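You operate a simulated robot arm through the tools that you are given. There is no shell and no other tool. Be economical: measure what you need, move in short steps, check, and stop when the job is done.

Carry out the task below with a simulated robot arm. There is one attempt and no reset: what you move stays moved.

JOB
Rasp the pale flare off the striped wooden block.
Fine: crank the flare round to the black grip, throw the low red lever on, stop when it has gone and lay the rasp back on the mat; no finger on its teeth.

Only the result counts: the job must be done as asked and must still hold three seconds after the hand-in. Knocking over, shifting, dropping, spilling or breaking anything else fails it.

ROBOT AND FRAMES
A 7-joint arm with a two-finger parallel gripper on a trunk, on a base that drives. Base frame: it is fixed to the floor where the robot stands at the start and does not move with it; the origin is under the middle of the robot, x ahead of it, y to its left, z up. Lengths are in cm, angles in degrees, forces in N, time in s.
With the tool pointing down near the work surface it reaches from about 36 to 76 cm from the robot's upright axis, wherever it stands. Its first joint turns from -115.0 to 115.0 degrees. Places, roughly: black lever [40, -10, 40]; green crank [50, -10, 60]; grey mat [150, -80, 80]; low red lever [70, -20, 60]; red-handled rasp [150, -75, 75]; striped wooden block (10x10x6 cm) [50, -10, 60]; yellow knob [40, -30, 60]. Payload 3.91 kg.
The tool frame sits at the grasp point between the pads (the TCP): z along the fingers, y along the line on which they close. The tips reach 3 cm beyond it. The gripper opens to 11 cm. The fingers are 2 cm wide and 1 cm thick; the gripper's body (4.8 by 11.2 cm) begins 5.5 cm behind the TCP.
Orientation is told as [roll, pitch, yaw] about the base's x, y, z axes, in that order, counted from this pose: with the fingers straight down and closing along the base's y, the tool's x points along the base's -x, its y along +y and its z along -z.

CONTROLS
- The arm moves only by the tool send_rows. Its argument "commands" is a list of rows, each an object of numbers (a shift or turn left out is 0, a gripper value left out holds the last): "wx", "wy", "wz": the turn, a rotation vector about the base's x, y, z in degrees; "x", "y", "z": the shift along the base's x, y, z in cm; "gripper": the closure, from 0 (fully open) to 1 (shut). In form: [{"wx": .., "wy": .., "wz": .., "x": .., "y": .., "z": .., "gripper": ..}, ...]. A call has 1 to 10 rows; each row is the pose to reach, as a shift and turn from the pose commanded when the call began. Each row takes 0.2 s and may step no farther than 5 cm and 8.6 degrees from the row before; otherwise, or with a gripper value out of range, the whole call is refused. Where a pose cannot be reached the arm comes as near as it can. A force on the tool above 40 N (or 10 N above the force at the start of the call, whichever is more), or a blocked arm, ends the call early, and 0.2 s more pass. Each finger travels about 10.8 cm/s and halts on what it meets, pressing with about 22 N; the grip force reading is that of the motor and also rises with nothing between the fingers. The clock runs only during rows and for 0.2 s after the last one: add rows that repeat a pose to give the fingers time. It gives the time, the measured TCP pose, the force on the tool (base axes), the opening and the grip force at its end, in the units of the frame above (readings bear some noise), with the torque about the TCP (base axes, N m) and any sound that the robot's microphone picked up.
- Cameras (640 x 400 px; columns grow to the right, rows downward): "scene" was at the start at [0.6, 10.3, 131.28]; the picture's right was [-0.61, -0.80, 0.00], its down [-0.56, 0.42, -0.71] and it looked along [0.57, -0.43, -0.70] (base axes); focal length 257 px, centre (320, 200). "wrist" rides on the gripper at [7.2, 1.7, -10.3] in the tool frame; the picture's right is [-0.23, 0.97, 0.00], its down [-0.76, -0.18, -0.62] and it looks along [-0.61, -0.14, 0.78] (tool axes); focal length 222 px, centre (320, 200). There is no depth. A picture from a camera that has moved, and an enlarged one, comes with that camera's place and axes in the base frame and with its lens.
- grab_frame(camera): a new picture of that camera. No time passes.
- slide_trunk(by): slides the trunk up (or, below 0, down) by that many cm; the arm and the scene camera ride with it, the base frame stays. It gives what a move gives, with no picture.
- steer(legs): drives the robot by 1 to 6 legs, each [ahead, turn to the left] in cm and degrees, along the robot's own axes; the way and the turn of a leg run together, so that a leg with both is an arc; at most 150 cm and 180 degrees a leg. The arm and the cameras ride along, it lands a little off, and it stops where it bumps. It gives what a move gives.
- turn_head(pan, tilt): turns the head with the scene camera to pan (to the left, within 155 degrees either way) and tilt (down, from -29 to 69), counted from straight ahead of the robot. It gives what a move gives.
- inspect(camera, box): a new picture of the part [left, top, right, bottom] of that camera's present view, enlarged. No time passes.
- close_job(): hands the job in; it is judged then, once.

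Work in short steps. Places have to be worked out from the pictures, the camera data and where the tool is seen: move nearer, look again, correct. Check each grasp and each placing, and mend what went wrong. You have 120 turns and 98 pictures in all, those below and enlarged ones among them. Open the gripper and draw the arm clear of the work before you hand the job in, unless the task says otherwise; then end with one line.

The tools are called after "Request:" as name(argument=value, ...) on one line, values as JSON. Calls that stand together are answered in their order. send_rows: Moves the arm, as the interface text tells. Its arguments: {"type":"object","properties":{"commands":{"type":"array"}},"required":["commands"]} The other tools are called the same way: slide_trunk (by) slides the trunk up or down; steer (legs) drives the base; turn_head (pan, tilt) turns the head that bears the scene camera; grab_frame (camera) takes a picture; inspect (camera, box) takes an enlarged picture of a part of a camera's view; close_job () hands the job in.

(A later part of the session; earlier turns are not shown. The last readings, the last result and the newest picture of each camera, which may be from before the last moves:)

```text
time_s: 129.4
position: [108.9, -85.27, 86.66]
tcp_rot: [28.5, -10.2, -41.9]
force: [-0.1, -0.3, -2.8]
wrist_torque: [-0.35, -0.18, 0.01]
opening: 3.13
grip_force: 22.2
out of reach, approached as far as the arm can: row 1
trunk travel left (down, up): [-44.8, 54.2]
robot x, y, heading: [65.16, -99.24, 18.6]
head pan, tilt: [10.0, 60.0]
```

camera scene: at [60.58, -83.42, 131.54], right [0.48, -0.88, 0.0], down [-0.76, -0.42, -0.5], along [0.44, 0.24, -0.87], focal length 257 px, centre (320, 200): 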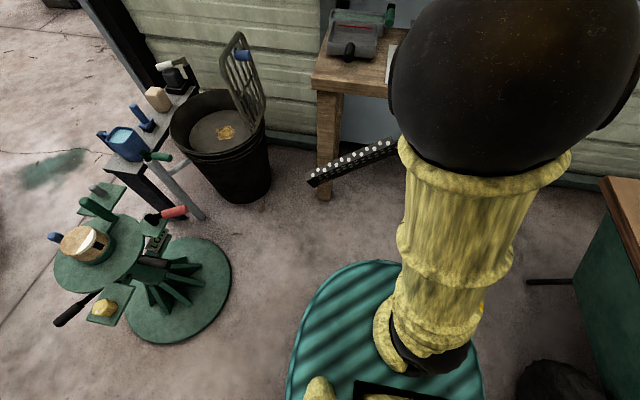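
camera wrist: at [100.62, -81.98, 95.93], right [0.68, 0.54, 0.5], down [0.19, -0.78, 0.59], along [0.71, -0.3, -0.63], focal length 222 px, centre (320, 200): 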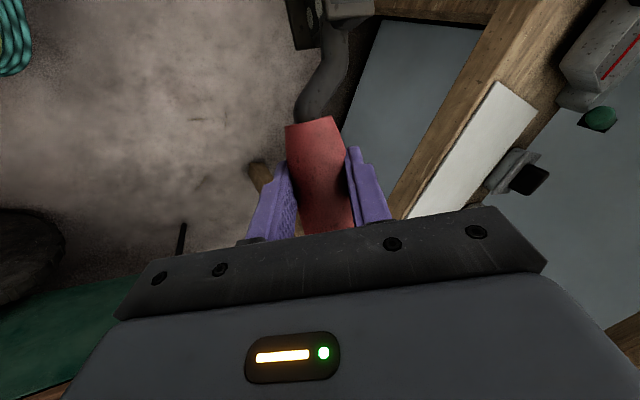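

Request:
send_rows(commands=[{"x": 2, "y": 2, "z": 3}, {"x": 4, "y": 4, "z": 6}])

```text
time_s: 130.0
position: [109.45, -85.02, 87.22]
tcp_rot: [28.7, -10.3, -41.9]
force: [0.3, 0.1, -3.0]
wrist_torque: [-0.37, -0.17, -0.01]
opening: 3.14
grip_force: 21.7
out of reach, approached as far as the arm can: row 1, 2
trunk travel left (down, up): [-44.8, 54.2]
robot x, y, heading: [65.12, -99.37, 18.9]
head pan, tilt: [10.0, 60.0]
```

The arm is stuck at a joint limit in this configuration. I back the pitch out to the last reachable attitude.

Request:
send_rows(commands=[{"wx": 2.06, "wy": -7.16, "wz": -0.54, "x": -1, "y": -1, "z": -1}, {"wx": 4.13, "wy": -14.3, "wz": -1.09, "x": -2, "y": -2, "z": -2}, {"wx": 6.2, "wy": -21.5, "wz": -1.63, "x": -3, "y": -3, "z": -3}, {"wx": 8.27, "wy": -28.6, "wz": -2.18, "x": -4, "y": -4, "z": -4}, {"wx": 10.3, "wy": -35.8, "wz": -2.7, "x": -4, "y": -4, "z": -5}, {"wx": 12.4, "wy": -42.9, "wz": -3.27, "x": -4, "y": -4, "z": -5}])

```text
time_s: 131.4
position: [113.71, -84.65, 94.1]
tcp_rot: [72.0, -28.4, -60.5]
force: [0.7, -0.6, -2.2]
wrist_torque: [-0.39, 0.0, 0.01]
opening: 3.15
grip_force: 22.5
out of reach, approached as far as the arm can: row 2, 3, 4, 5, 6
trunk travel left (down, up): [-44.8, 54.2]
robot x, y, heading: [65.5, -99.35, 18.8]
head pan, tilt: [10.0, 60.0]
```

Back at a reachable attitude. I try pitching down again while drawing the hand in and lower, where the arm drifted to.

Request:
send_rows(commands=[{"wx": -2.06, "wy": 7.16, "wz": 0.54, "x": -1.5, "y": -0.5, "z": -1.5}, {"wx": -4.13, "wy": 14.3, "wz": 1.09, "x": -3, "y": -1, "z": -3}, {"wx": -6.2, "wy": 21.5, "wz": 1.63, "x": -4.5, "y": -1.5, "z": -5}, {"wx": -8.27, "wy": 28.6, "wz": 2.18, "x": -6, "y": -2, "z": -7}])

```text
time_s: 132.4
position: [108.06, -86.77, 86.82]
tcp_rot: [41.7, -17.5, -46.3]
force: [0.5, 0.7, -1.7]
wrist_torque: [-0.36, -0.12, 0.02]
opening: 3.13
grip_force: 21.6
trunk travel left (down, up): [-44.8, 54.2]
robot x, y, heading: [65.63, -98.96, 18.6]
head pan, tilt: [10.0, 60.0]
```

That works. I continue the same way.

Request:
send_rows(commands=[{"wx": -2.06, "wy": 7.16, "wz": 0.54, "x": -0.5, "y": -0.2, "z": -1.5}, {"wx": -4.13, "wy": 14.3, "wz": 1.09, "x": -1, "y": -0.4, "z": -3}, {"wx": -6.2, "wy": 21.5, "wz": 1.63, "x": -1.5, "y": -0.5, "z": -4}, {"wx": -8.27, "wy": 28.6, "wz": 2.18, "x": -1.5, "y": -0.5, "z": -5}])

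```text
time_s: 133.6
position: [105.5, -86.48, 76.15]
tcp_rot: [22.6, 16.8, -41.4]
force: [0.6, -0.2, -3.1]
wrist_torque: [-0.37, -0.24, 0.02]
opening: 3.15
grip_force: 21.6
out of reach, approached as far as the arm can: row 2, 3, 4
trunk travel left (down, up): [-44.8, 54.2]
robot x, y, heading: [65.32, -99.14, 18.7]
head pan, tilt: [10.0, 60.0]
stopped in row 4: the arm was blocked; the commanded pose is now the measured one
```

Request:
grab_frame(camera="scene")

Request:
grab_frame(camera="wrist")

```text
34 pictures are left
camera scene: at [60.67, -83.5, 131.55], right [0.48, -0.88, 0.0], down [-0.76, -0.42, -0.5], along [0.44, 0.24, -0.87], focal length 257 px, centre (320, 200)
```

scene: 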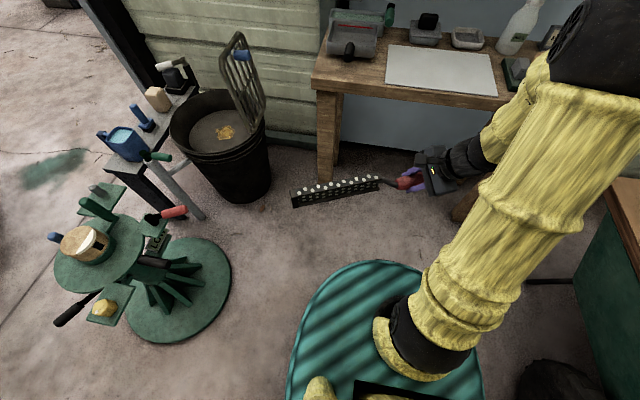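

```text
33 pictures are left
camera wrist: at [100.96, -85.57, 88.04], right [0.84, 0.46, 0.29], down [0.39, -0.88, 0.27], along [0.38, -0.11, -0.92], focal length 222 px, centre (320, 200)
```

wrist: 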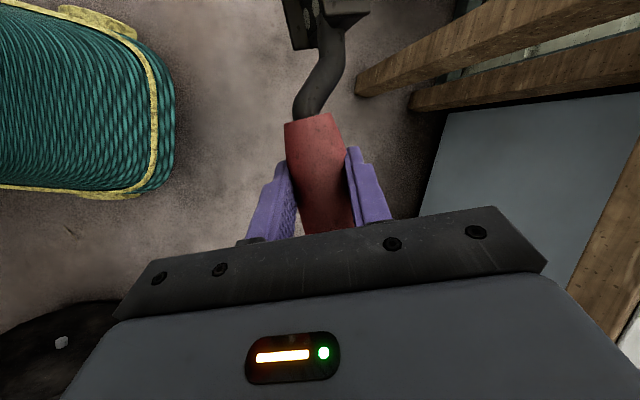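

The arm's elbow has swung out to the right; extending the hand forward should straighten it. The rasp is fine in the grip. I extend outward along the heading, gently correcting the tilt.

Request:
send_rows(commands=[{"x": 2.5, "y": 0.8, "z": 0.5}, {"x": 5, "y": 1.6, "z": 1}, {"x": 7.5, "y": 2.4, "z": 1.5, "wx": -4, "wy": -1.2}, {"x": 10, "y": 3.2, "z": 2, "wx": -8, "wy": -2.4}])

```text
time_s: 134.6
position: [115.55, -83.1, 78.13]
tcp_rot: [18.1, 9.4, -42.3]
force: [0.1, 0.4, -2.8]
wrist_torque: [-0.4, -0.23, 0.02]
opening: 3.12
grip_force: 22.7
trunk travel left (down, up): [-44.8, 54.2]
robot x, y, heading: [65.49, -99.69, 18.9]
head pan, tilt: [10.0, 60.0]
```

Reached cleanly. I finish the tilt correction and raise.

Request:
send_rows(commands=[{"wx": -5.5, "wy": -1.6, "z": 3}, {"wx": -11, "wy": -3.2, "z": 6}, {"wx": -10, "wy": -6, "z": 9, "x": 1}])

Request:
grab_frame(camera="scene")

```text
time_s: 135.4
position: [117.4, -85.18, 84.91]
tcp_rot: [12.8, -0.6, -42.4]
force: [-0.5, 0.1, -3.2]
wrist_torque: [-0.32, -0.17, -0.01]
opening: 3.14
grip_force: 21.5
out of reach, approached as far as the arm can: row 2, 3
trunk travel left (down, up): [-44.8, 54.2]
robot x, y, heading: [65.47, -99.34, 18.8]
head pan, tilt: [10.0, 60.0]
```

```text
32 pictures are left
camera scene: at [60.68, -83.45, 131.54], right [0.48, -0.88, 0.0], down [-0.76, -0.42, -0.5], along [0.44, 0.24, -0.87], focal length 257 px, centre (320, 200)
```

scene: 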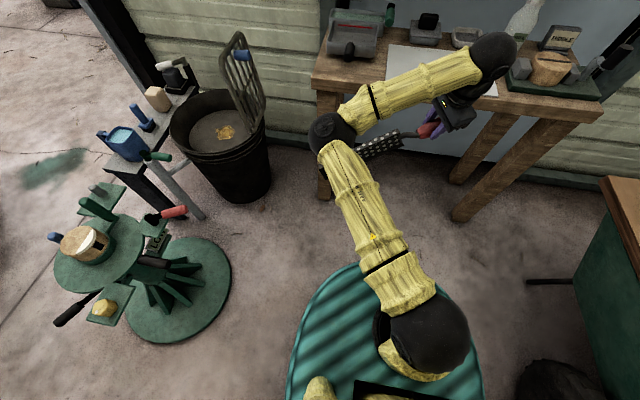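

The hand now has the working attitude (12.8, -0.6, -42.4). I turn the base +59° to face the machine; the tool is well above everything.

Request:
steer(legs=[[0, 59.2]])

Request:
turn_head(pan=5, tilt=50)

Request:
grab_frame(camera="scene")

```text
time_s: 138.4
position: [97.19, -53.81, 85.08]
tcp_rot: [12.1, -6.6, -1.5]
force: [0.6, -1.1, -3.2]
wrist_torque: [-0.12, -0.31, 0.02]
opening: 3.16
grip_force: 21.9
trunk travel left (down, up): [-44.8, 54.2]
robot x, y, heading: [65.76, -98.46, 57.7]
head pan, tilt: [10.0, 60.0]
stopped in leg 1: the robot was blocked; the commanded pose is now the measured one
```

```text
time_s: 139.2
position: [97.28, -53.74, 85.01]
tcp_rot: [12.1, -6.7, -1.3]
force: [0.4, 0.3, -2.6]
wrist_torque: [-0.15, -0.29, -0.04]
opening: 3.15
grip_force: 21.8
trunk travel left (down, up): [-44.8, 54.2]
robot x, y, heading: [65.59, -98.45, 57.7]
head pan, tilt: [5.0, 50.0]
```

```text
31 pictures are left
camera scene: at [53.18, -88.6, 132.79], right [0.89, -0.46, 0.0], down [-0.35, -0.68, -0.64], along [0.3, 0.57, -0.77], focal length 257 px, centre (320, 200)
```

scene: 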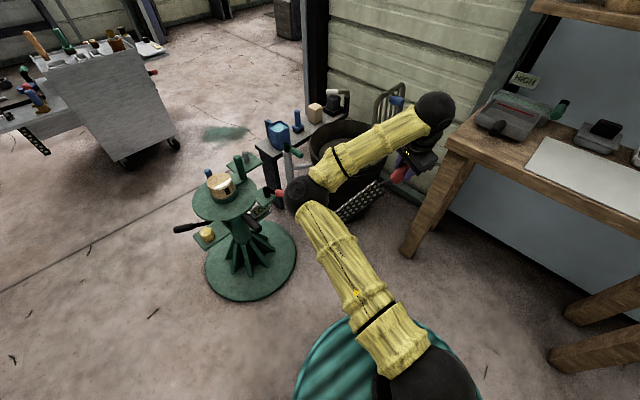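

The base's rear corner likely met the chest. I drive forward on a left arc to come clear of it.

Request:
steer(legs=[[10, 0], [10, 20]])

Request:
grab_frame(camera="scene")

Request:
grab_frame(camera="wrist")

```text
time_s: 141.8
position: [89.27, -28.13, 84.92]
tcp_rot: [12.1, -6.7, 18.6]
force: [0.2, 0.2, -2.5]
wrist_torque: [0.01, -0.3, 0.02]
opening: 3.17
grip_force: 21.8
trunk travel left (down, up): [-44.8, 54.2]
robot x, y, heading: [75.32, -81.15, 77.5]
head pan, tilt: [5.0, 50.0]
```

```text
30 pictures are left
camera scene: at [59.73, -75.86, 132.79], right [0.99, -0.13, 0.0], down [-0.1, -0.76, -0.64], along [0.09, 0.64, -0.77], focal length 257 px, centre (320, 200)
```

scene: 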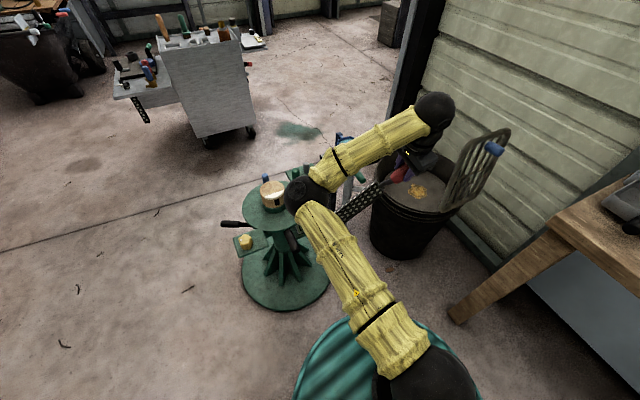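

```text
29 pictures are left
camera wrist: at [81.45, -31.12, 94.56], right [-0.11, 0.97, 0.23], down [0.75, -0.07, 0.66], along [0.65, 0.25, -0.72], focal length 222 px, centre (320, 200)
```

wrist: 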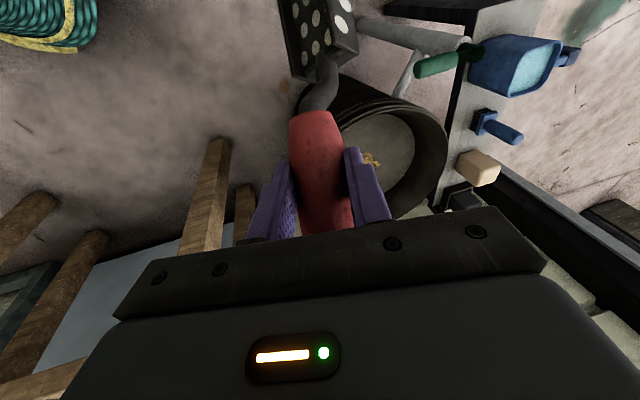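

The rasp seems to have rolled about its handle in the grip; I zoom to see its present attitude.

Request:
inspect(camera="wrist", box=[220, 0, 420, 240])

Request:
inspect(camera="scene", box=[220, 120, 480, 290])

```text
1.67 times, centred on (320, 120) of wrist
camera zoom: at [81.45, -31.12, 94.56], right [-0.11, 0.97, 0.23], down [0.75, -0.07, 0.66], along [0.65, 0.25, -0.72], focal length 370 px, centre (320, 333)
```

zoom: 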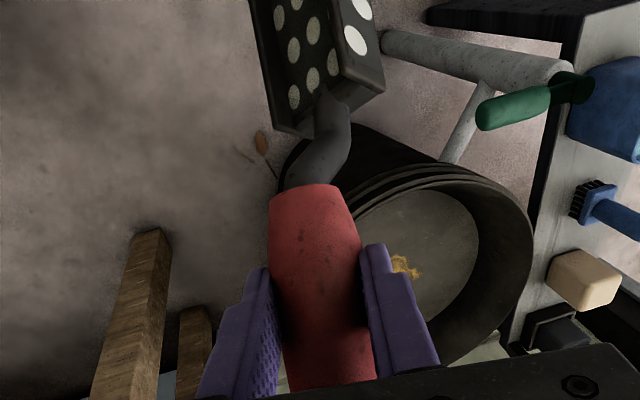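

```text
2.35 times, centred on (350, 205) of scene
camera zoom: at [59.73, -75.86, 132.79], right [0.99, -0.13, 0.0], down [-0.1, -0.76, -0.64], along [0.09, 0.64, -0.77], focal length 604 px, centre (249, 188)
```

zoom: 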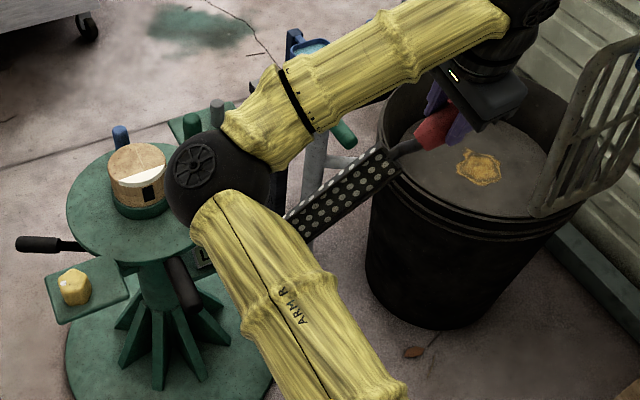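

The blade looks rolled ~25° in the grip (sagging), still firmly held. I zoom in on the block, since from this side the flare's face and a dark mark are visible.

Request:
inspect(camera="scene", box=[235, 165, 300, 230])

```text
6.15 times, centred on (268, 198) of scene
camera zoom: at [59.73, -75.86, 132.79], right [0.99, -0.13, 0.0], down [-0.1, -0.76, -0.64], along [0.09, 0.64, -0.77], focal length 1580 px, centre (643, 215)
```

zoom: 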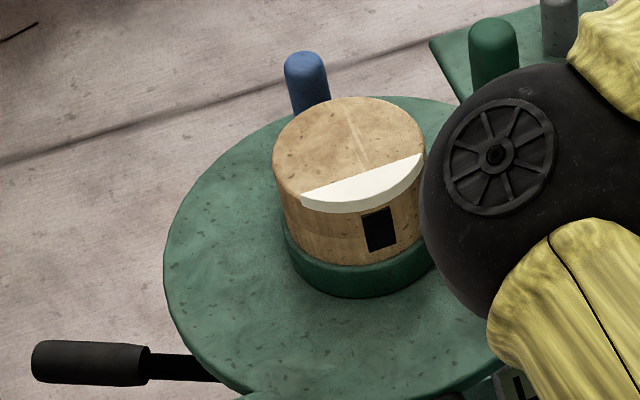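

Seen this way the flare is a thin pale lip at the block's top edge on the grip side, so the blade leaning over that edge (D tilted inward-down ≈28°, as it now hangs) suits it. The elbow hangs low on the left, so I raise the trunk 25 cm so the arm works nearly straight from above.

Request:
slide_trunk(by=25)

Request:
send_rows(commands=[{"x": -2, "y": 1.5, "z": -3, "wx": -0.5, "wy": 1.6, "wz": -3}, {"x": -4, "y": 3, "z": -6, "wx": -1, "wy": 3.2, "wz": -6}, {"x": -6, "y": 4.5, "z": -9, "wx": -1.5, "wy": 4.8, "wz": -9}, {"x": -8, "y": 6, "z": -12, "wx": -2.1, "wy": 6.4, "wz": -12.6}, {"x": -10, "y": 7.5, "z": -15, "wx": -2.1, "wy": 6.4, "wz": -12.6}, {"x": -12, "y": 9, "z": -18, "wx": -2.1, "wy": 6.4, "wz": -12.6}, {"x": -13, "y": 10, "z": -22, "wx": -2.1, "wy": 6.4, "wz": -12.6}])

Request:
grab_frame(camera="scene")

```text
time_s: 144.4
position: [89.29, -27.99, 109.98]
tcp_rot: [12.0, -6.6, 18.6]
force: [-0.4, 0.2, -2.6]
wrist_torque: [-0.02, -0.34, 0.01]
opening: 3.13
grip_force: 21.9
trunk travel left (down, up): [-69.8, 29.2]
robot x, y, heading: [75.06, -81.1, 77.5]
head pan, tilt: [5.0, 50.0]
```

```text
time_s: 146.0
position: [87.93, -31.56, 90.19]
tcp_rot: [12.3, -0.4, 11.6]
force: [-1.6, 0.7, -3.1]
wrist_torque: [-0.05, -0.28, -0.01]
opening: 3.16
grip_force: 22.2
out of reach, approached as far as the arm can: row 1, 2, 3, 4, 5, 6, 7
trunk travel left (down, up): [-69.8, 29.2]
robot x, y, heading: [74.28, -81.0, 77.0]
head pan, tilt: [5.0, 50.0]
```

```text
25 pictures are left
camera scene: at [59.66, -75.77, 157.78], right [0.99, -0.14, 0.0], down [-0.1, -0.76, -0.64], along [0.09, 0.64, -0.77], focal length 257 px, centre (320, 200)
```

scene: 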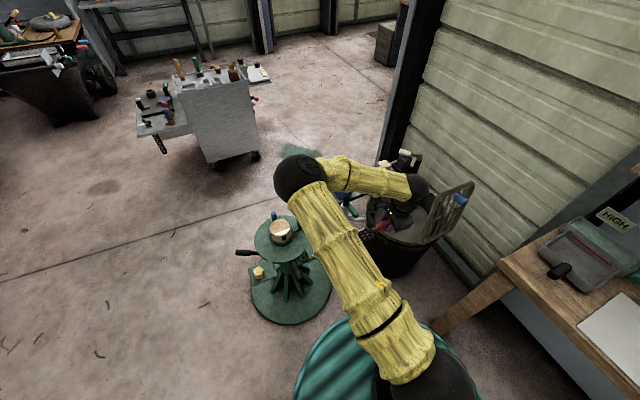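

The elbow is now high (z≈113), but the arm is folded too tightly to move left. I back the base 8 cm and extend the hand forward to unfold it.

Request:
steer(legs=[[-8, 0]])

Request:
send_rows(commands=[{"x": 0.6, "y": 2.9, "z": 0}, {"x": 1.2, "y": 5.8, "z": 0}, {"x": 1.8, "y": 8.7, "z": 0}, {"x": 2.4, "y": 11.6, "z": 0}, {"x": 3, "y": 14.5, "z": 0}, {"x": 1, "y": 16, "z": -1}])

```text
time_s: 147.2
position: [86.28, -39.37, 90.21]
tcp_rot: [12.3, -0.4, 11.6]
force: [0.2, -0.7, -2.6]
wrist_torque: [-0.1, -0.27, 0.0]
opening: 3.13
grip_force: 22.0
trunk travel left (down, up): [-69.8, 29.2]
robot x, y, heading: [73.29, -89.36, 77.5]
head pan, tilt: [5.0, 50.0]
```

```text
time_s: 148.6
position: [87.0, -35.62, 90.17]
tcp_rot: [12.4, -0.4, 11.7]
force: [0.3, 0.0, -2.7]
wrist_torque: [-0.05, -0.27, -0.02]
opening: 3.17
grip_force: 22.4
out of reach, approached as far as the arm can: row 2, 3, 4, 5, 6
trunk travel left (down, up): [-69.8, 29.2]
robot x, y, heading: [73.05, -89.01, 77.2]
head pan, tilt: [5.0, 50.0]
```

Still limited by the folded wrist. I test whether yawing the tool back toward the arm's neutral frees it while extending.

Request:
send_rows(commands=[{"wz": 8}, {"wz": 16}, {"wz": 24, "x": 0.5, "y": 2}, {"wz": 32, "x": 1, "y": 4}, {"wz": 40, "x": 2, "y": 8}, {"wz": 48, "x": 2.5, "y": 11}])

Request:
grab_frame(camera="scene")

```text
time_s: 149.9
position: [89.38, -24.56, 90.32]
tcp_rot: [12.3, -0.3, 59.6]
force: [0.3, 0.9, -2.5]
wrist_torque: [0.17, -0.22, -0.01]
opening: 3.13
grip_force: 22.4
trunk travel left (down, up): [-69.8, 29.2]
robot x, y, heading: [72.81, -88.77, 77.2]
head pan, tilt: [5.0, 50.0]
```

```text
24 pictures are left
camera scene: at [58.01, -83.66, 157.8], right [0.99, -0.13, 0.0], down [-0.1, -0.76, -0.64], along [0.09, 0.64, -0.77], focal length 257 px, centre (320, 200)
```

scene: 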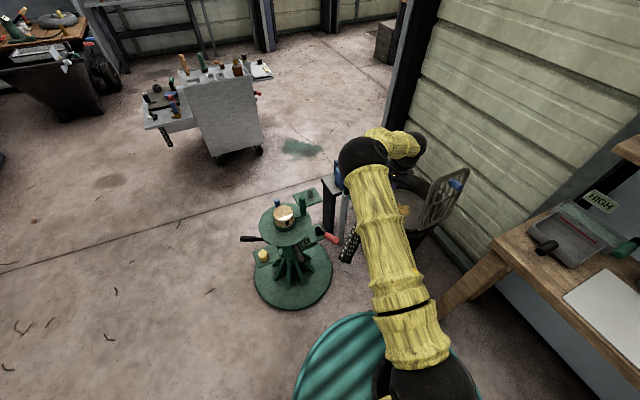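

That freed it: elbow up, hand at r≈66. Now I yaw back to the working angle while staying extended.

Request:
send_rows(commands=[{"wz": -8, "x": -1}, {"wz": -16, "x": -2}, {"wz": -24, "x": -3}, {"wz": -32, "x": -4}, {"wz": -40, "x": -5}, {"wz": -48, "x": -6}, {"wz": -53, "x": -7}])

```text
time_s: 151.6
position: [86.44, -24.64, 90.48]
tcp_rot: [12.3, -0.3, 35.6]
force: [0.9, 0.1, -2.1]
wrist_torque: [0.05, -0.32, 0.03]
opening: 3.13
grip_force: 22.3
out of reach, approached as far as the arm can: row 4, 5, 6, 7
trunk travel left (down, up): [-69.8, 29.2]
robot x, y, heading: [73.11, -89.14, 77.2]
head pan, tilt: [5.0, 50.0]
```

The wrist limit lies near yaw −42° relative to the arm's azimuth, so I choose a stance further left: robot near (33,-64), heading ≈52°, which permits tool yaw ≈12°. The arm is at z≈90, above everything on the way.

Request:
steer(legs=[[0, 71], [47, 0], [0, -96]])

Request:
grab_frame(camera="wrist")

Request:
grab_frame(camera="scene")

```text
time_s: 165.1
position: [71.61, -11.71, 90.48]
tcp_rot: [12.3, -0.3, 11.0]
force: [-0.4, 0.9, -3.1]
wrist_torque: [-0.07, -0.31, -0.02]
opening: 3.12
grip_force: 22.0
trunk travel left (down, up): [-69.8, 29.2]
robot x, y, heading: [33.26, -64.65, 52.8]
head pan, tilt: [5.0, 50.0]
```

```text
23 pictures are left
camera wrist: at [64.52, -13.54, 100.89], right [0.04, 0.98, 0.21], down [0.8, -0.15, 0.58], along [0.59, 0.15, -0.79], focal length 222 px, centre (320, 200)
```

wrist: 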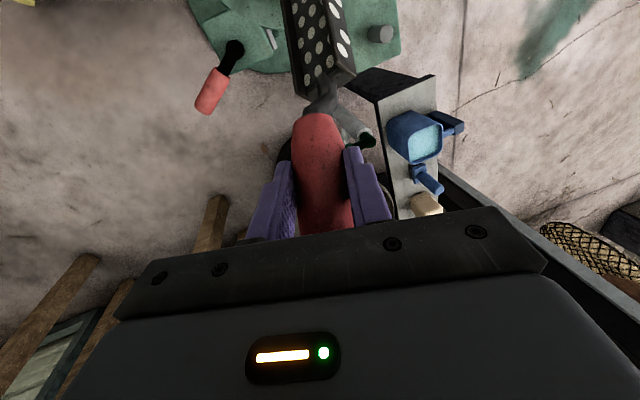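

```text
22 pictures are left
camera scene: at [21.3, -53.61, 157.79], right [0.85, -0.53, 0.0], down [-0.41, -0.65, -0.64], along [0.34, 0.54, -0.77], focal length 257 px, centre (320, 200)
```

scene: 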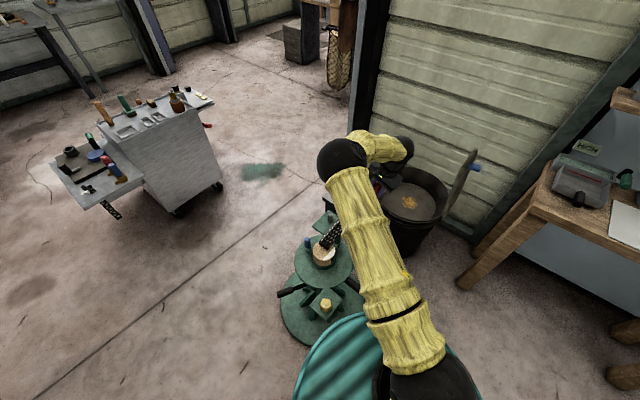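

Well placed. I zoom in to see the blade's line over the block.

Request:
inspect(camera="scene", box=[280, 190, 400, 310])

```text
3.33 times, centred on (340, 250) of scene
camera zoom: at [21.3, -53.61, 157.79], right [0.85, -0.53, 0.0], down [-0.41, -0.65, -0.64], along [0.34, 0.54, -0.77], focal length 856 px, centre (253, 33)
```

zoom: 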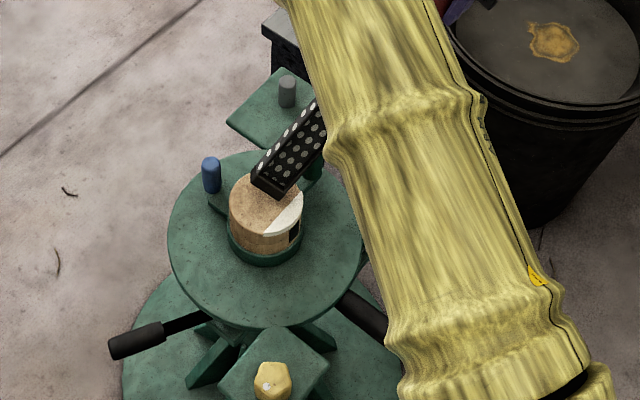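

The blade runs at ≈200°, nearly tangent (197°), face about 1.5 cm outside the flare's rim. I shift out 1.5 cm for margin and lower the trunk 18 cm.

Request:
send_rows(commands=[{"x": 0.3, "y": -0.9}, {"x": 0.5, "y": -1.6}])

Request:
slide_trunk(by=-18)

Request:
turn_head(pan=20, tilt=50)

Request:
inspect(camera="scene", box=[340, 130, 500, 270])

```text
time_s: 165.7
position: [72.19, -13.24, 90.43]
tcp_rot: [12.3, -0.3, 11.3]
force: [0.2, -0.8, -2.3]
wrist_torque: [-0.07, -0.29, -0.03]
opening: 3.13
grip_force: 21.7
trunk travel left (down, up): [-69.8, 29.2]
robot x, y, heading: [32.97, -64.75, 53.0]
head pan, tilt: [5.0, 50.0]
```

```text
time_s: 167.7
position: [72.25, -13.4, 72.34]
tcp_rot: [12.2, -0.4, 11.0]
force: [0.1, -1.2, -2.0]
wrist_torque: [-0.13, -0.27, 0.39]
opening: 3.16
grip_force: 22.0
trunk travel left (down, up): [-51.8, 47.2]
robot x, y, heading: [32.7, -64.99, 52.8]
head pan, tilt: [5.0, 50.0]
```

```text
time_s: 168.5
position: [72.1, -13.41, 72.42]
tcp_rot: [12.4, -0.4, 11.1]
force: [-0.2, -1.6, -2.5]
wrist_torque: [-0.15, -0.24, 0.35]
opening: 3.16
grip_force: 22.0
trunk travel left (down, up): [-51.8, 47.2]
robot x, y, heading: [33.09, -64.61, 53.1]
head pan, tilt: [20.0, 50.0]
```

```text
2.86 times, centred on (420, 200) of scene
camera zoom: at [19.47, -52.8, 139.8], right [0.96, -0.3, 0.0], down [-0.23, -0.73, -0.64], along [0.19, 0.61, -0.77], focal length 734 px, centre (34, 200)
```

zoom: 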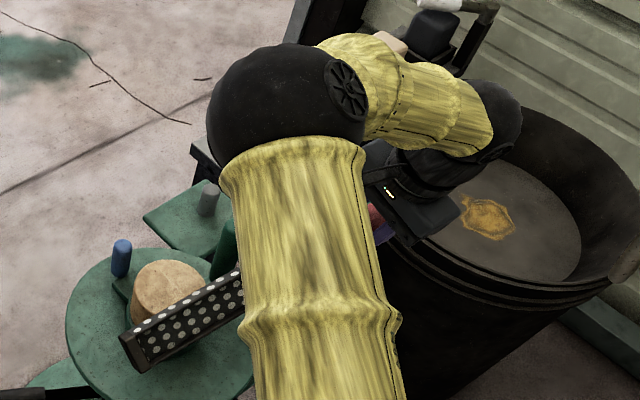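

A small sideways force and torque appeared on lowering (contact near the blade's far part?). I check the wrist view.

Request:
grab_frame(camera="wrist")

```text
19 pictures are left
camera wrist: at [65.07, -15.22, 82.87], right [0.04, 0.98, 0.21], down [0.8, -0.15, 0.58], along [0.59, 0.15, -0.79], focal length 222 px, centre (320, 200)
```

wrist: 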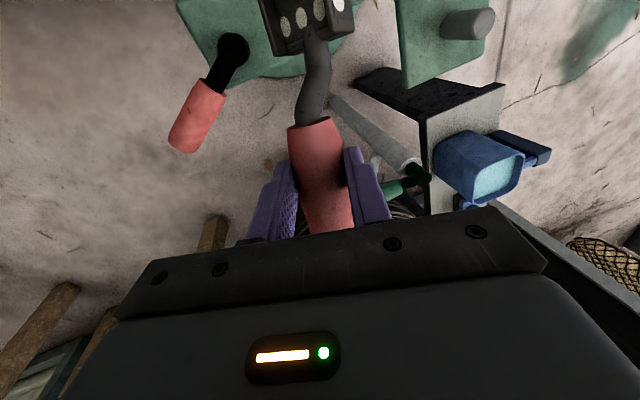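

The rasp has rolled in the grip so the blade now lies below/inside the handle, with light contact on something. I move out 2.5 cm and re-read.

Request:
send_rows(commands=[{"x": 0.35, "y": -1.2}, {"x": 0.7, "y": -2.4}, {"x": 0.7, "y": -2.4}])

Request:
inspect(camera="scene", box=[340, 180, 440, 270])

```text
time_s: 169.3
position: [72.86, -15.72, 72.46]
tcp_rot: [12.3, -0.3, 11.1]
force: [0.0, 0.2, -2.7]
wrist_torque: [0.06, -0.43, -0.03]
opening: 3.13
grip_force: 22.0
trunk travel left (down, up): [-51.8, 47.2]
robot x, y, heading: [33.04, -64.84, 52.9]
head pan, tilt: [20.0, 50.0]
```

```text
4.44 times, centred on (390, 225) of scene
camera zoom: at [19.48, -52.79, 139.8], right [0.96, -0.29, 0.0], down [-0.23, -0.73, -0.64], along [0.19, 0.61, -0.77], focal length 1141 px, centre (9, 89)
```

zoom: 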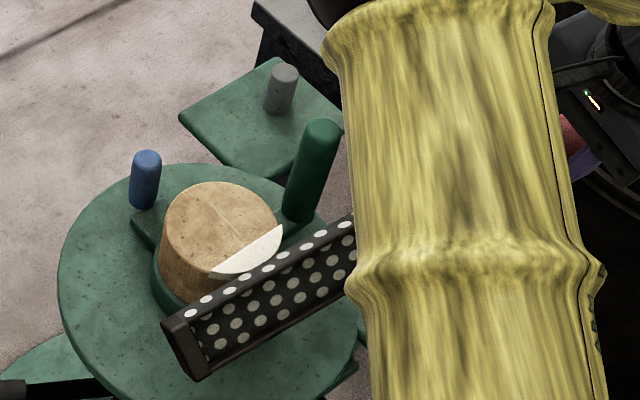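

Free again. I raise the tip by pitching ~10° and lower to flare height, still 4–5 cm outside the block.

Request:
send_rows(commands=[{"wx": -1, "wy": 5, "z": -2}, {"wx": -1.9, "wy": 9.8, "z": -4}, {"wx": -1.9, "wy": 9.8, "z": -6}, {"wx": -1.9, "wy": 9.8, "z": -8}])

Request:
inspect(camera="scene", box=[340, 180, 440, 270])

```text
time_s: 170.3
position: [72.98, -15.82, 64.43]
tcp_rot: [12.3, 9.7, 11.1]
force: [-0.4, 0.5, -2.7]
wrist_torque: [0.01, -0.43, 0.03]
opening: 3.14
grip_force: 21.7
trunk travel left (down, up): [-51.8, 47.2]
robot x, y, heading: [32.95, -64.74, 52.8]
head pan, tilt: [20.0, 50.0]
```

```text
4.44 times, centred on (390, 225) of scene
camera zoom: at [19.46, -52.78, 139.79], right [0.96, -0.29, 0.0], down [-0.23, -0.73, -0.64], along [0.19, 0.61, -0.77], focal length 1141 px, centre (9, 89)
```

zoom: 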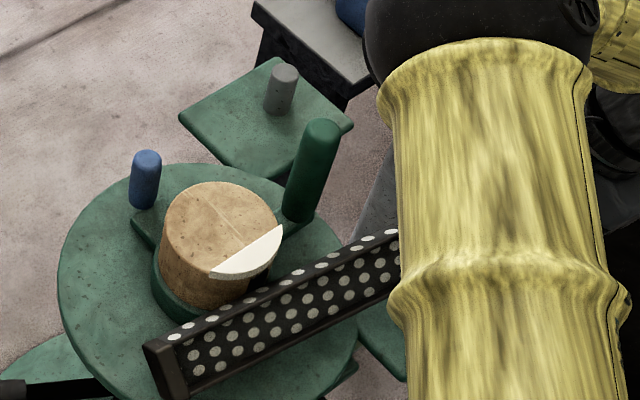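

The blade stands clear just in front of the flare. I advance 2.5 cm inward and read the forces.

Request:
send_rows(commands=[{"x": -0.3, "y": 0.95}, {"x": -0.6, "y": 1.9}, {"x": -0.73, "y": 2.4}])

Request:
inspect(camera="scene", box=[340, 180, 440, 270])

```text
time_s: 171.1
position: [72.13, -13.32, 64.51]
tcp_rot: [12.3, 9.6, 11.1]
force: [3.9, -4.2, 0.4]
wrist_torque: [-0.16, -0.01, 0.84]
opening: 3.36
grip_force: 21.9
trunk travel left (down, up): [-51.8, 47.2]
robot x, y, heading: [32.55, -64.62, 52.8]
head pan, tilt: [20.0, 50.0]
```

```text
4.44 times, centred on (390, 225) of scene
camera zoom: at [19.49, -52.84, 139.81], right [0.96, -0.29, 0.0], down [-0.23, -0.73, -0.64], along [0.19, 0.61, -0.77], focal length 1141 px, centre (9, 89)
```

zoom: 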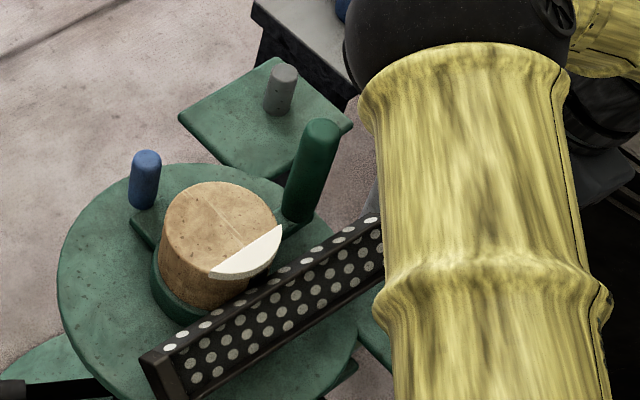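

Contact is at the block's middle, but the sight line puts the blade's upper edge below the flare (z≈58–60). I back out and raise 4 cm, then look again.

Request:
send_rows(commands=[{"x": 0.5, "y": -1.6}, {"x": 0.75, "y": -2.5, "z": 1}, {"x": 0.75, "y": -2.5, "z": 3}, {"x": 0.75, "y": -2.5, "z": 4.5}])

Request:
send_rows(commands=[{"x": -0.3, "y": 0.95}, {"x": -0.55, "y": 1.8}])

Request:
inspect(camera="scene", box=[340, 180, 440, 270])

```text
time_s: 172.1
position: [72.85, -15.99, 69.09]
tcp_rot: [12.3, 9.6, 11.1]
force: [-0.3, 0.0, -2.0]
wrist_torque: [-0.01, -0.44, 0.03]
opening: 3.14
grip_force: 21.6
trunk travel left (down, up): [-51.8, 47.2]
robot x, y, heading: [32.84, -64.67, 52.9]
head pan, tilt: [20.0, 50.0]
```

```text
time_s: 172.7
position: [72.36, -14.17, 69.07]
tcp_rot: [12.3, 9.6, 11.1]
force: [1.0, -3.7, 0.6]
wrist_torque: [-0.25, 0.1, 0.73]
opening: 3.14
grip_force: 21.7
trunk travel left (down, up): [-51.8, 47.2]
robot x, y, heading: [32.82, -64.37, 52.8]
head pan, tilt: [20.0, 50.0]
```

```text
4.44 times, centred on (390, 225) of scene
camera zoom: at [19.48, -52.83, 139.81], right [0.96, -0.29, 0.0], down [-0.23, -0.73, -0.64], along [0.19, 0.61, -0.77], focal length 1141 px, centre (9, 89)
```

zoom: 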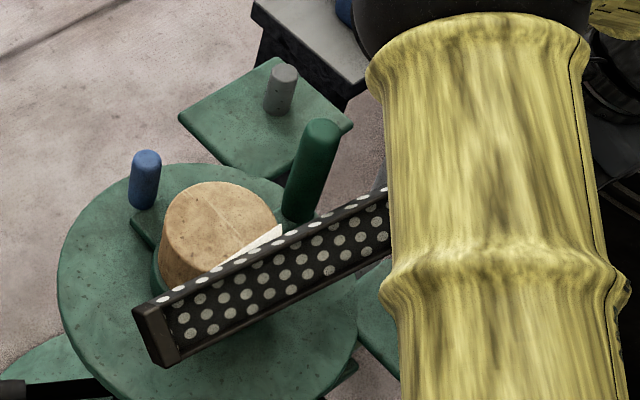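

Contact now at blade mid-height on the protruding lip (TCP n is ~0.9 cm further out than on the wood below), with ≈4 N. I make a first pull-push stroke along the tangent.

Request:
send_rows(commands=[{"x": 1.4, "y": 0.44}, {"x": 2.8, "y": 0.88}, {"x": 4.2, "y": 1.32}, {"x": 5.6, "y": 1.76}, {"x": 4.2, "y": 1.32}, {"x": 2.8, "y": 0.88}, {"x": 1.4, "y": 0.44}, {"x": 0, "y": 0}])

Request:
inspect(camera="scene", box=[340, 180, 440, 270])

```text
time_s: 174.5
position: [72.3, -14.14, 68.82]
tcp_rot: [12.4, 9.7, 11.1]
force: [0.4, -0.1, -3.1]
wrist_torque: [0.04, -0.43, -0.04]
opening: 3.17
grip_force: 21.9
out of reach, approached as far as the arm can: row 2, 3, 4, 5, 6
trunk travel left (down, up): [-51.8, 47.2]
robot x, y, heading: [32.97, -65.04, 52.8]
head pan, tilt: [20.0, 50.0]
```

```text
4.44 times, centred on (390, 225) of scene
camera zoom: at [19.47, -52.79, 139.79], right [0.96, -0.29, 0.0], down [-0.23, -0.73, -0.64], along [0.19, 0.61, -0.77], focal length 1141 px, centre (9, 89)
```

zoom: 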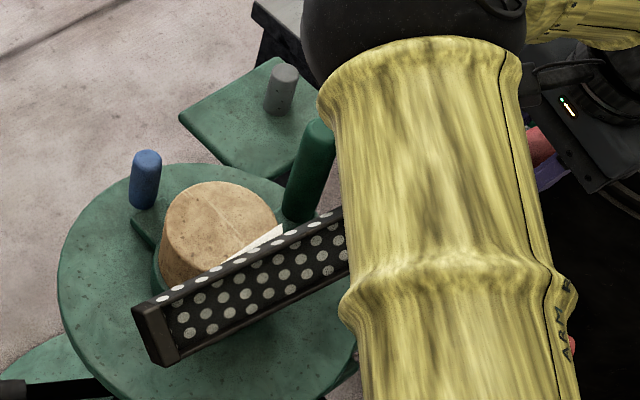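

The arm can't go further along +t from here, but it can towards −t. Contact is now lost (zero force), so something was removed or shifted; I press 0.5 cm inward and stroke to −5.5 cm and back.

Request:
send_rows(commands=[{"x": -0.15, "y": 0.48}, {"x": -1.55, "y": 0.04}, {"x": -2.95, "y": -0.4}, {"x": -4.35, "y": -0.84}, {"x": -5.75, "y": -1.28}, {"x": -4.35, "y": -0.84}, {"x": -2.95, "y": -0.4}, {"x": -1.55, "y": 0.04}, {"x": -0.15, "y": 0.48}])

Request:
inspect(camera="scene", box=[340, 180, 440, 270])

```text
time_s: 176.5
position: [72.12, -13.52, 68.95]
tcp_rot: [12.3, 9.8, 11.2]
force: [0.0, -3.1, 1.4]
wrist_torque: [-0.23, 0.3, 0.73]
opening: 3.16
grip_force: 21.8
trunk travel left (down, up): [-51.8, 47.2]
robot x, y, heading: [32.74, -64.6, 52.8]
head pan, tilt: [20.0, 50.0]
```

```text
4.44 times, centred on (390, 225) of scene
camera zoom: at [19.45, -52.84, 139.8], right [0.96, -0.29, 0.0], down [-0.23, -0.73, -0.64], along [0.19, 0.61, -0.77], focal length 1141 px, centre (9, 89)
```

zoom: 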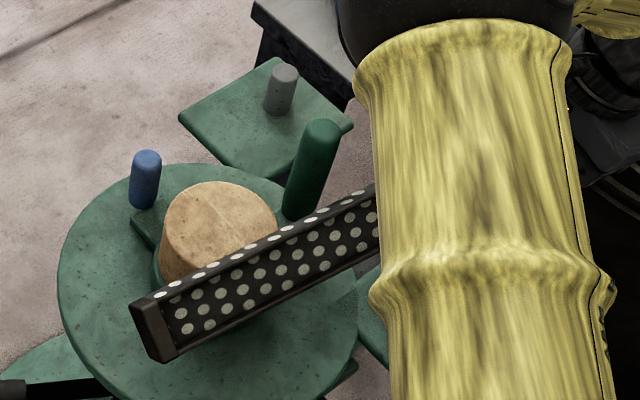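

The pale lip is no longer visible past the blade. I back off outward and up to check the block.

Request:
send_rows(commands=[{"x": 0.5, "y": -1.8}, {"x": 0.95, "y": -3.4, "z": 1}, {"x": 0.95, "y": -3.4, "z": -2}, {"x": 1.2, "y": -4, "z": -5}])

Request:
inspect(camera="scene", box=[350, 200, 420, 260])

```text
time_s: 177.5
position: [73.24, -17.37, 64.04]
tcp_rot: [12.5, 9.6, 11.1]
force: [-0.8, 8.3, 9.4]
wrist_torque: [0.47, 0.54, -0.5]
opening: 3.19
grip_force: 21.9
trunk travel left (down, up): [-51.8, 47.2]
robot x, y, heading: [32.82, -64.76, 53.2]
head pan, tilt: [20.0, 50.0]
```

```text
6.67 times, centred on (385, 230) of scene
camera zoom: at [19.37, -52.82, 139.82], right [0.96, -0.29, 0.0], down [-0.22, -0.73, -0.64], along [0.19, 0.61, -0.77], focal length 1712 px, centre (-113, 0)
```

zoom: 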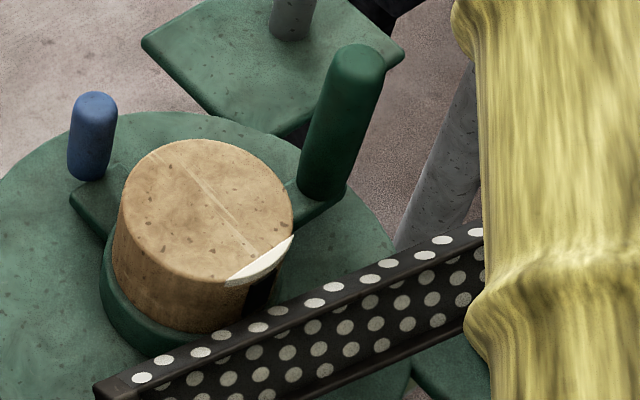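

The flare has shrunk to a thin crescent – the rasping works. A force shows I dipped too low outside, so I rise at once, return to the contact line, and make another stroke pressing 0.3 cm deeper.

Request:
send_rows(commands=[{"z": 4.5}, {"z": 5, "x": -0.5, "y": 1.8}, {"z": 5, "x": -1.0, "y": 3.5}, {"z": 5, "x": -1.2, "y": 4.2}, {"z": 5, "x": -2.6, "y": 3.76}, {"z": 5, "x": -4.0, "y": 3.32}, {"z": 5, "x": -5.4, "y": 2.88}, {"z": 5, "x": -4.0, "y": 3.32}, {"z": 5, "x": -2.6, "y": 3.76}, {"z": 5, "x": -1.2, "y": 4.2}])

Request:
send_rows(commands=[{"x": 0.5, "y": -1.8}, {"x": 0.95, "y": -3.4}, {"x": 1.2, "y": -4, "z": -2}])

Request:
inspect(camera="scene", box=[350, 200, 420, 260])

```text
time_s: 179.7
position: [72.11, -13.48, 69.05]
tcp_rot: [12.3, 9.7, 11.2]
force: [-0.6, -3.1, -0.7]
wrist_torque: [-0.25, 0.0, 0.74]
opening: 3.23
grip_force: 22.6
trunk travel left (down, up): [-51.8, 47.2]
robot x, y, heading: [33.18, -64.51, 53.1]
head pan, tilt: [20.0, 50.0]
```

```text
time_s: 180.5
position: [73.19, -17.39, 67.03]
tcp_rot: [12.3, 9.7, 11.1]
force: [-0.2, -0.4, -2.1]
wrist_torque: [-0.01, -0.45, -0.01]
opening: 3.15
grip_force: 22.3
trunk travel left (down, up): [-51.8, 47.2]
robot x, y, heading: [32.79, -64.64, 53.2]
head pan, tilt: [20.0, 50.0]
```

```text
6.67 times, centred on (385, 230) of scene
camera zoom: at [19.47, -52.8, 139.8], right [0.96, -0.29, 0.0], down [-0.23, -0.73, -0.64], along [0.19, 0.61, -0.77], focal length 1712 px, centre (-113, 0)
```

zoom: 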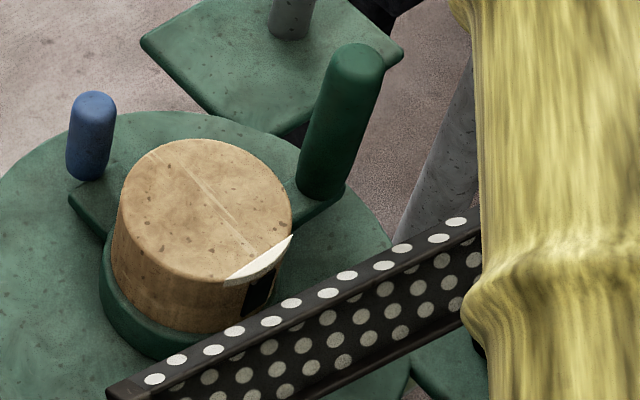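

Thinner still, but not gone. I do two faster strokes pressing ~0.3 cm deeper, then check.

Request:
send_rows(commands=[{"x": -0.5, "y": 1.8, "z": 2}, {"x": -1.1, "y": 3.8, "z": 2}, {"x": -1.3, "y": 4.5, "z": 2}, {"x": -3.3, "y": 3.9, "z": 2}, {"x": -5.3, "y": 3.3, "z": 2}, {"x": -3.3, "y": 3.9, "z": 2}, {"x": -1.3, "y": 4.5, "z": 2}, {"x": -3.3, "y": 3.9, "z": 2}, {"x": -5.3, "y": 3.3, "z": 2}, {"x": -3.3, "y": 3.9, "z": 2}])

Request:
send_rows(commands=[{"x": 1.5, "y": -1.5}, {"x": 2.5, "y": -3.0}, {"x": 3.3, "y": -4, "z": -1.5}])

Request:
inspect(camera="scene", box=[350, 200, 420, 260])

```text
time_s: 182.7
position: [70.17, -13.53, 68.87]
tcp_rot: [12.3, 9.5, 11.2]
force: [1.8, -3.8, 1.4]
wrist_torque: [-0.25, -0.01, 0.77]
opening: 3.21
grip_force: 21.8
trunk travel left (down, up): [-51.8, 47.2]
robot x, y, heading: [32.92, -64.45, 53.1]
head pan, tilt: [20.0, 50.0]
```

```text
time_s: 183.5
position: [73.43, -17.45, 67.48]
tcp_rot: [12.3, 9.6, 11.1]
force: [-0.7, 0.3, -2.9]
wrist_torque: [0.01, -0.41, 0.0]
opening: 3.16
grip_force: 21.6
trunk travel left (down, up): [-51.8, 47.2]
robot x, y, heading: [32.82, -64.86, 52.7]
head pan, tilt: [20.0, 50.0]
```

```text
6.67 times, centred on (385, 230) of scene
camera zoom: at [19.47, -52.79, 139.79], right [0.96, -0.29, 0.0], down [-0.23, -0.73, -0.64], along [0.19, 0.61, -0.77], focal length 1712 px, centre (-113, 0)
```

zoom: 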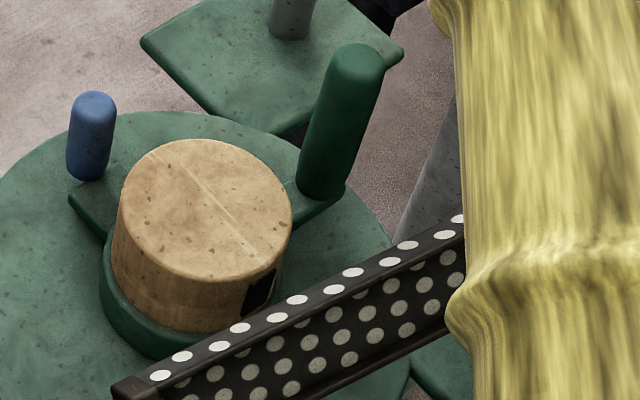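

The flare is gone. I leave the block: raise the trunk well up and drive back toward the bench on a clear route.

Request:
slide_trunk(by=38)

Request:
steer(legs=[[0, -92], [50, 0], [0, 58]])

```text
time_s: 187.2
position: [73.43, -17.38, 105.51]
tcp_rot: [12.2, 9.7, 11.1]
force: [-0.1, 0.9, -2.7]
wrist_torque: [0.04, -0.48, -0.01]
opening: 3.12
grip_force: 21.8
trunk travel left (down, up): [-89.8, 9.2]
robot x, y, heading: [32.82, -64.62, 52.9]
head pan, tilt: [20.0, 50.0]
```

```text
time_s: 200.0
position: [130.88, -79.28, 105.51]
tcp_rot: [12.4, 9.7, -22.1]
force: [0.3, -0.6, -1.9]
wrist_torque: [-0.28, -0.36, -0.01]
opening: 3.13
grip_force: 21.5
trunk travel left (down, up): [-89.8, 9.2]
robot x, y, heading: [71.22, -96.99, 19.6]
head pan, tilt: [20.0, 50.0]
```

Arrived. Now I yaw the tool +72° (blade to ≈240°), staying extended, and look.

Request:
send_rows(commands=[{"wz": 8}, {"wz": 16}, {"wz": 24}, {"wz": 32}, {"wz": 40}, {"wz": 48}, {"wz": 56}, {"wz": 64}, {"wz": 72}])

Request:
turn_head(pan=10, tilt=50)

Request:
grab_frame(camera="scene")

```text
time_s: 202.0
position: [130.94, -79.34, 105.54]
tcp_rot: [12.3, 9.6, 50.2]
force: [-0.1, -0.9, -2.3]
wrist_torque: [0.28, -0.31, -0.01]
opening: 3.13
grip_force: 22.4
trunk travel left (down, up): [-89.8, 9.2]
robot x, y, heading: [71.72, -96.66, 19.6]
head pan, tilt: [20.0, 50.0]
```

```text
time_s: 202.8
position: [130.99, -79.37, 105.44]
tcp_rot: [12.3, 9.7, 49.9]
force: [-0.3, -0.2, -3.3]
wrist_torque: [0.28, -0.34, 0.01]
opening: 3.13
grip_force: 22.0
trunk travel left (down, up): [-89.8, 9.2]
robot x, y, heading: [71.19, -96.56, 19.7]
head pan, tilt: [10.0, 50.0]
```

```text
9 pictures are left
camera scene: at [67.36, -80.52, 177.79], right [0.5, -0.87, 0.0], down [-0.67, -0.38, -0.64], along [0.56, 0.32, -0.77], focal length 257 px, centre (320, 200)
```

scene: 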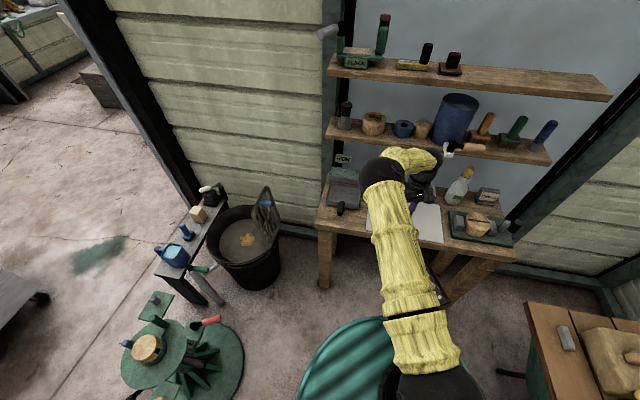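

Fine. Further yaw lets me lay it along the mat as it was; I rotate another +50° (blade to ≈ −71°).

Request:
send_rows(commands=[{"wz": 8}, {"wz": 16}, {"wz": 24}, {"wz": 32}, {"wz": 40}, {"wz": 48}, {"wz": 50}])

Request:
grab_frame(camera="wrist")

Request:
inspect(camera="scene", box=[320, 130, 520, 280])

```text
time_s: 204.3
position: [131.06, -79.44, 105.51]
tcp_rot: [12.3, 9.8, 100.1]
force: [-0.9, -0.8, -3.1]
wrist_torque: [0.47, 0.0, 0.01]
opening: 3.16
grip_force: 21.7
trunk travel left (down, up): [-89.8, 9.2]
robot x, y, heading: [71.75, -96.81, 19.7]
head pan, tilt: [10.0, 50.0]
```

```text
8 pictures are left
camera wrist: at [132.58, -84.59, 116.98], right [-0.98, 0.09, 0.17], down [0.15, 0.89, 0.43], along [-0.11, 0.45, -0.88], focal length 222 px, centre (320, 200)
```

wrist: 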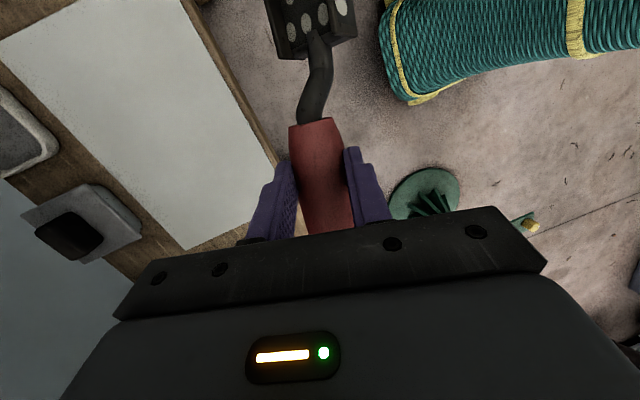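

```text
2.67 times, centred on (420, 205) of scene
camera zoom: at [67.39, -80.55, 177.8], right [0.5, -0.87, 0.0], down [-0.67, -0.38, -0.64], along [0.56, 0.32, -0.77], focal length 685 px, centre (53, 187)
```

zoom: 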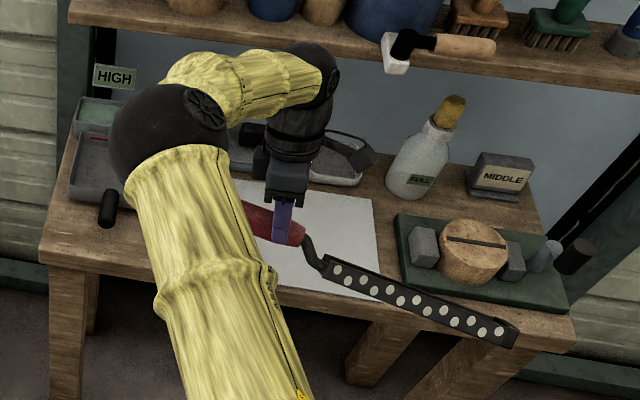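

The blade hangs on a slant (its sole facing down toward the robot ≈45°), axis about level at ≈−85°. I yaw +14° and then tilt the fingers 45° forward so the sole faces straight down.

Request:
send_rows(commands=[{"wz": 7}, {"wz": 14}])

Request:
send_rows(commands=[{"wx": 2.44, "wy": -7.1}, {"wx": 4.9, "wy": -14.2}, {"wx": 7.3, "wy": -21.3}, {"wx": 9.8, "wy": -28.4}, {"wx": 12.2, "wy": -35.5}, {"wx": 14.7, "wy": -42.6}])

Request:
inspect(camera="scene", box=[320, 130, 520, 280])

```text
time_s: 204.9
position: [131.11, -79.47, 105.41]
tcp_rot: [12.4, 9.5, 113.9]
force: [-0.2, -0.1, -2.6]
wrist_torque: [0.44, 0.1, -0.01]
opening: 3.15
grip_force: 22.2
trunk travel left (down, up): [-89.8, 9.2]
robot x, y, heading: [71.5, -96.65, 19.9]
head pan, tilt: [10.0, 50.0]
```

```text
time_s: 206.3
position: [131.01, -79.44, 105.45]
tcp_rot: [-33.4, 10.4, 105.6]
force: [-0.1, -0.1, -2.9]
wrist_torque: [0.39, 0.21, -0.03]
opening: 3.15
grip_force: 22.1
trunk travel left (down, up): [-89.8, 9.2]
robot x, y, heading: [71.06, -96.69, 19.9]
head pan, tilt: [10.0, 50.0]
```

```text
2.67 times, centred on (420, 205) of scene
camera zoom: at [67.34, -80.4, 177.78], right [0.5, -0.87, 0.0], down [-0.67, -0.38, -0.64], along [0.56, 0.32, -0.77], focal length 685 px, centre (53, 187)
```

zoom: 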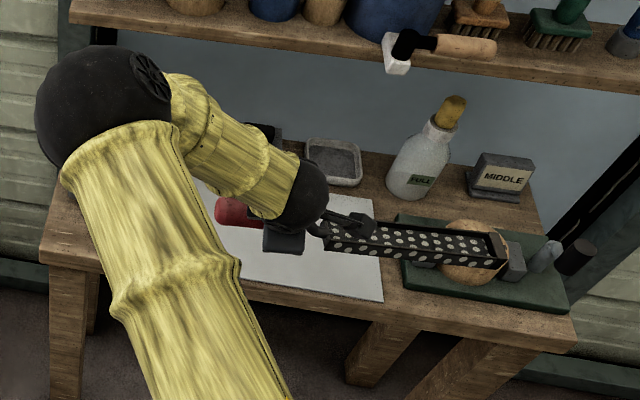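

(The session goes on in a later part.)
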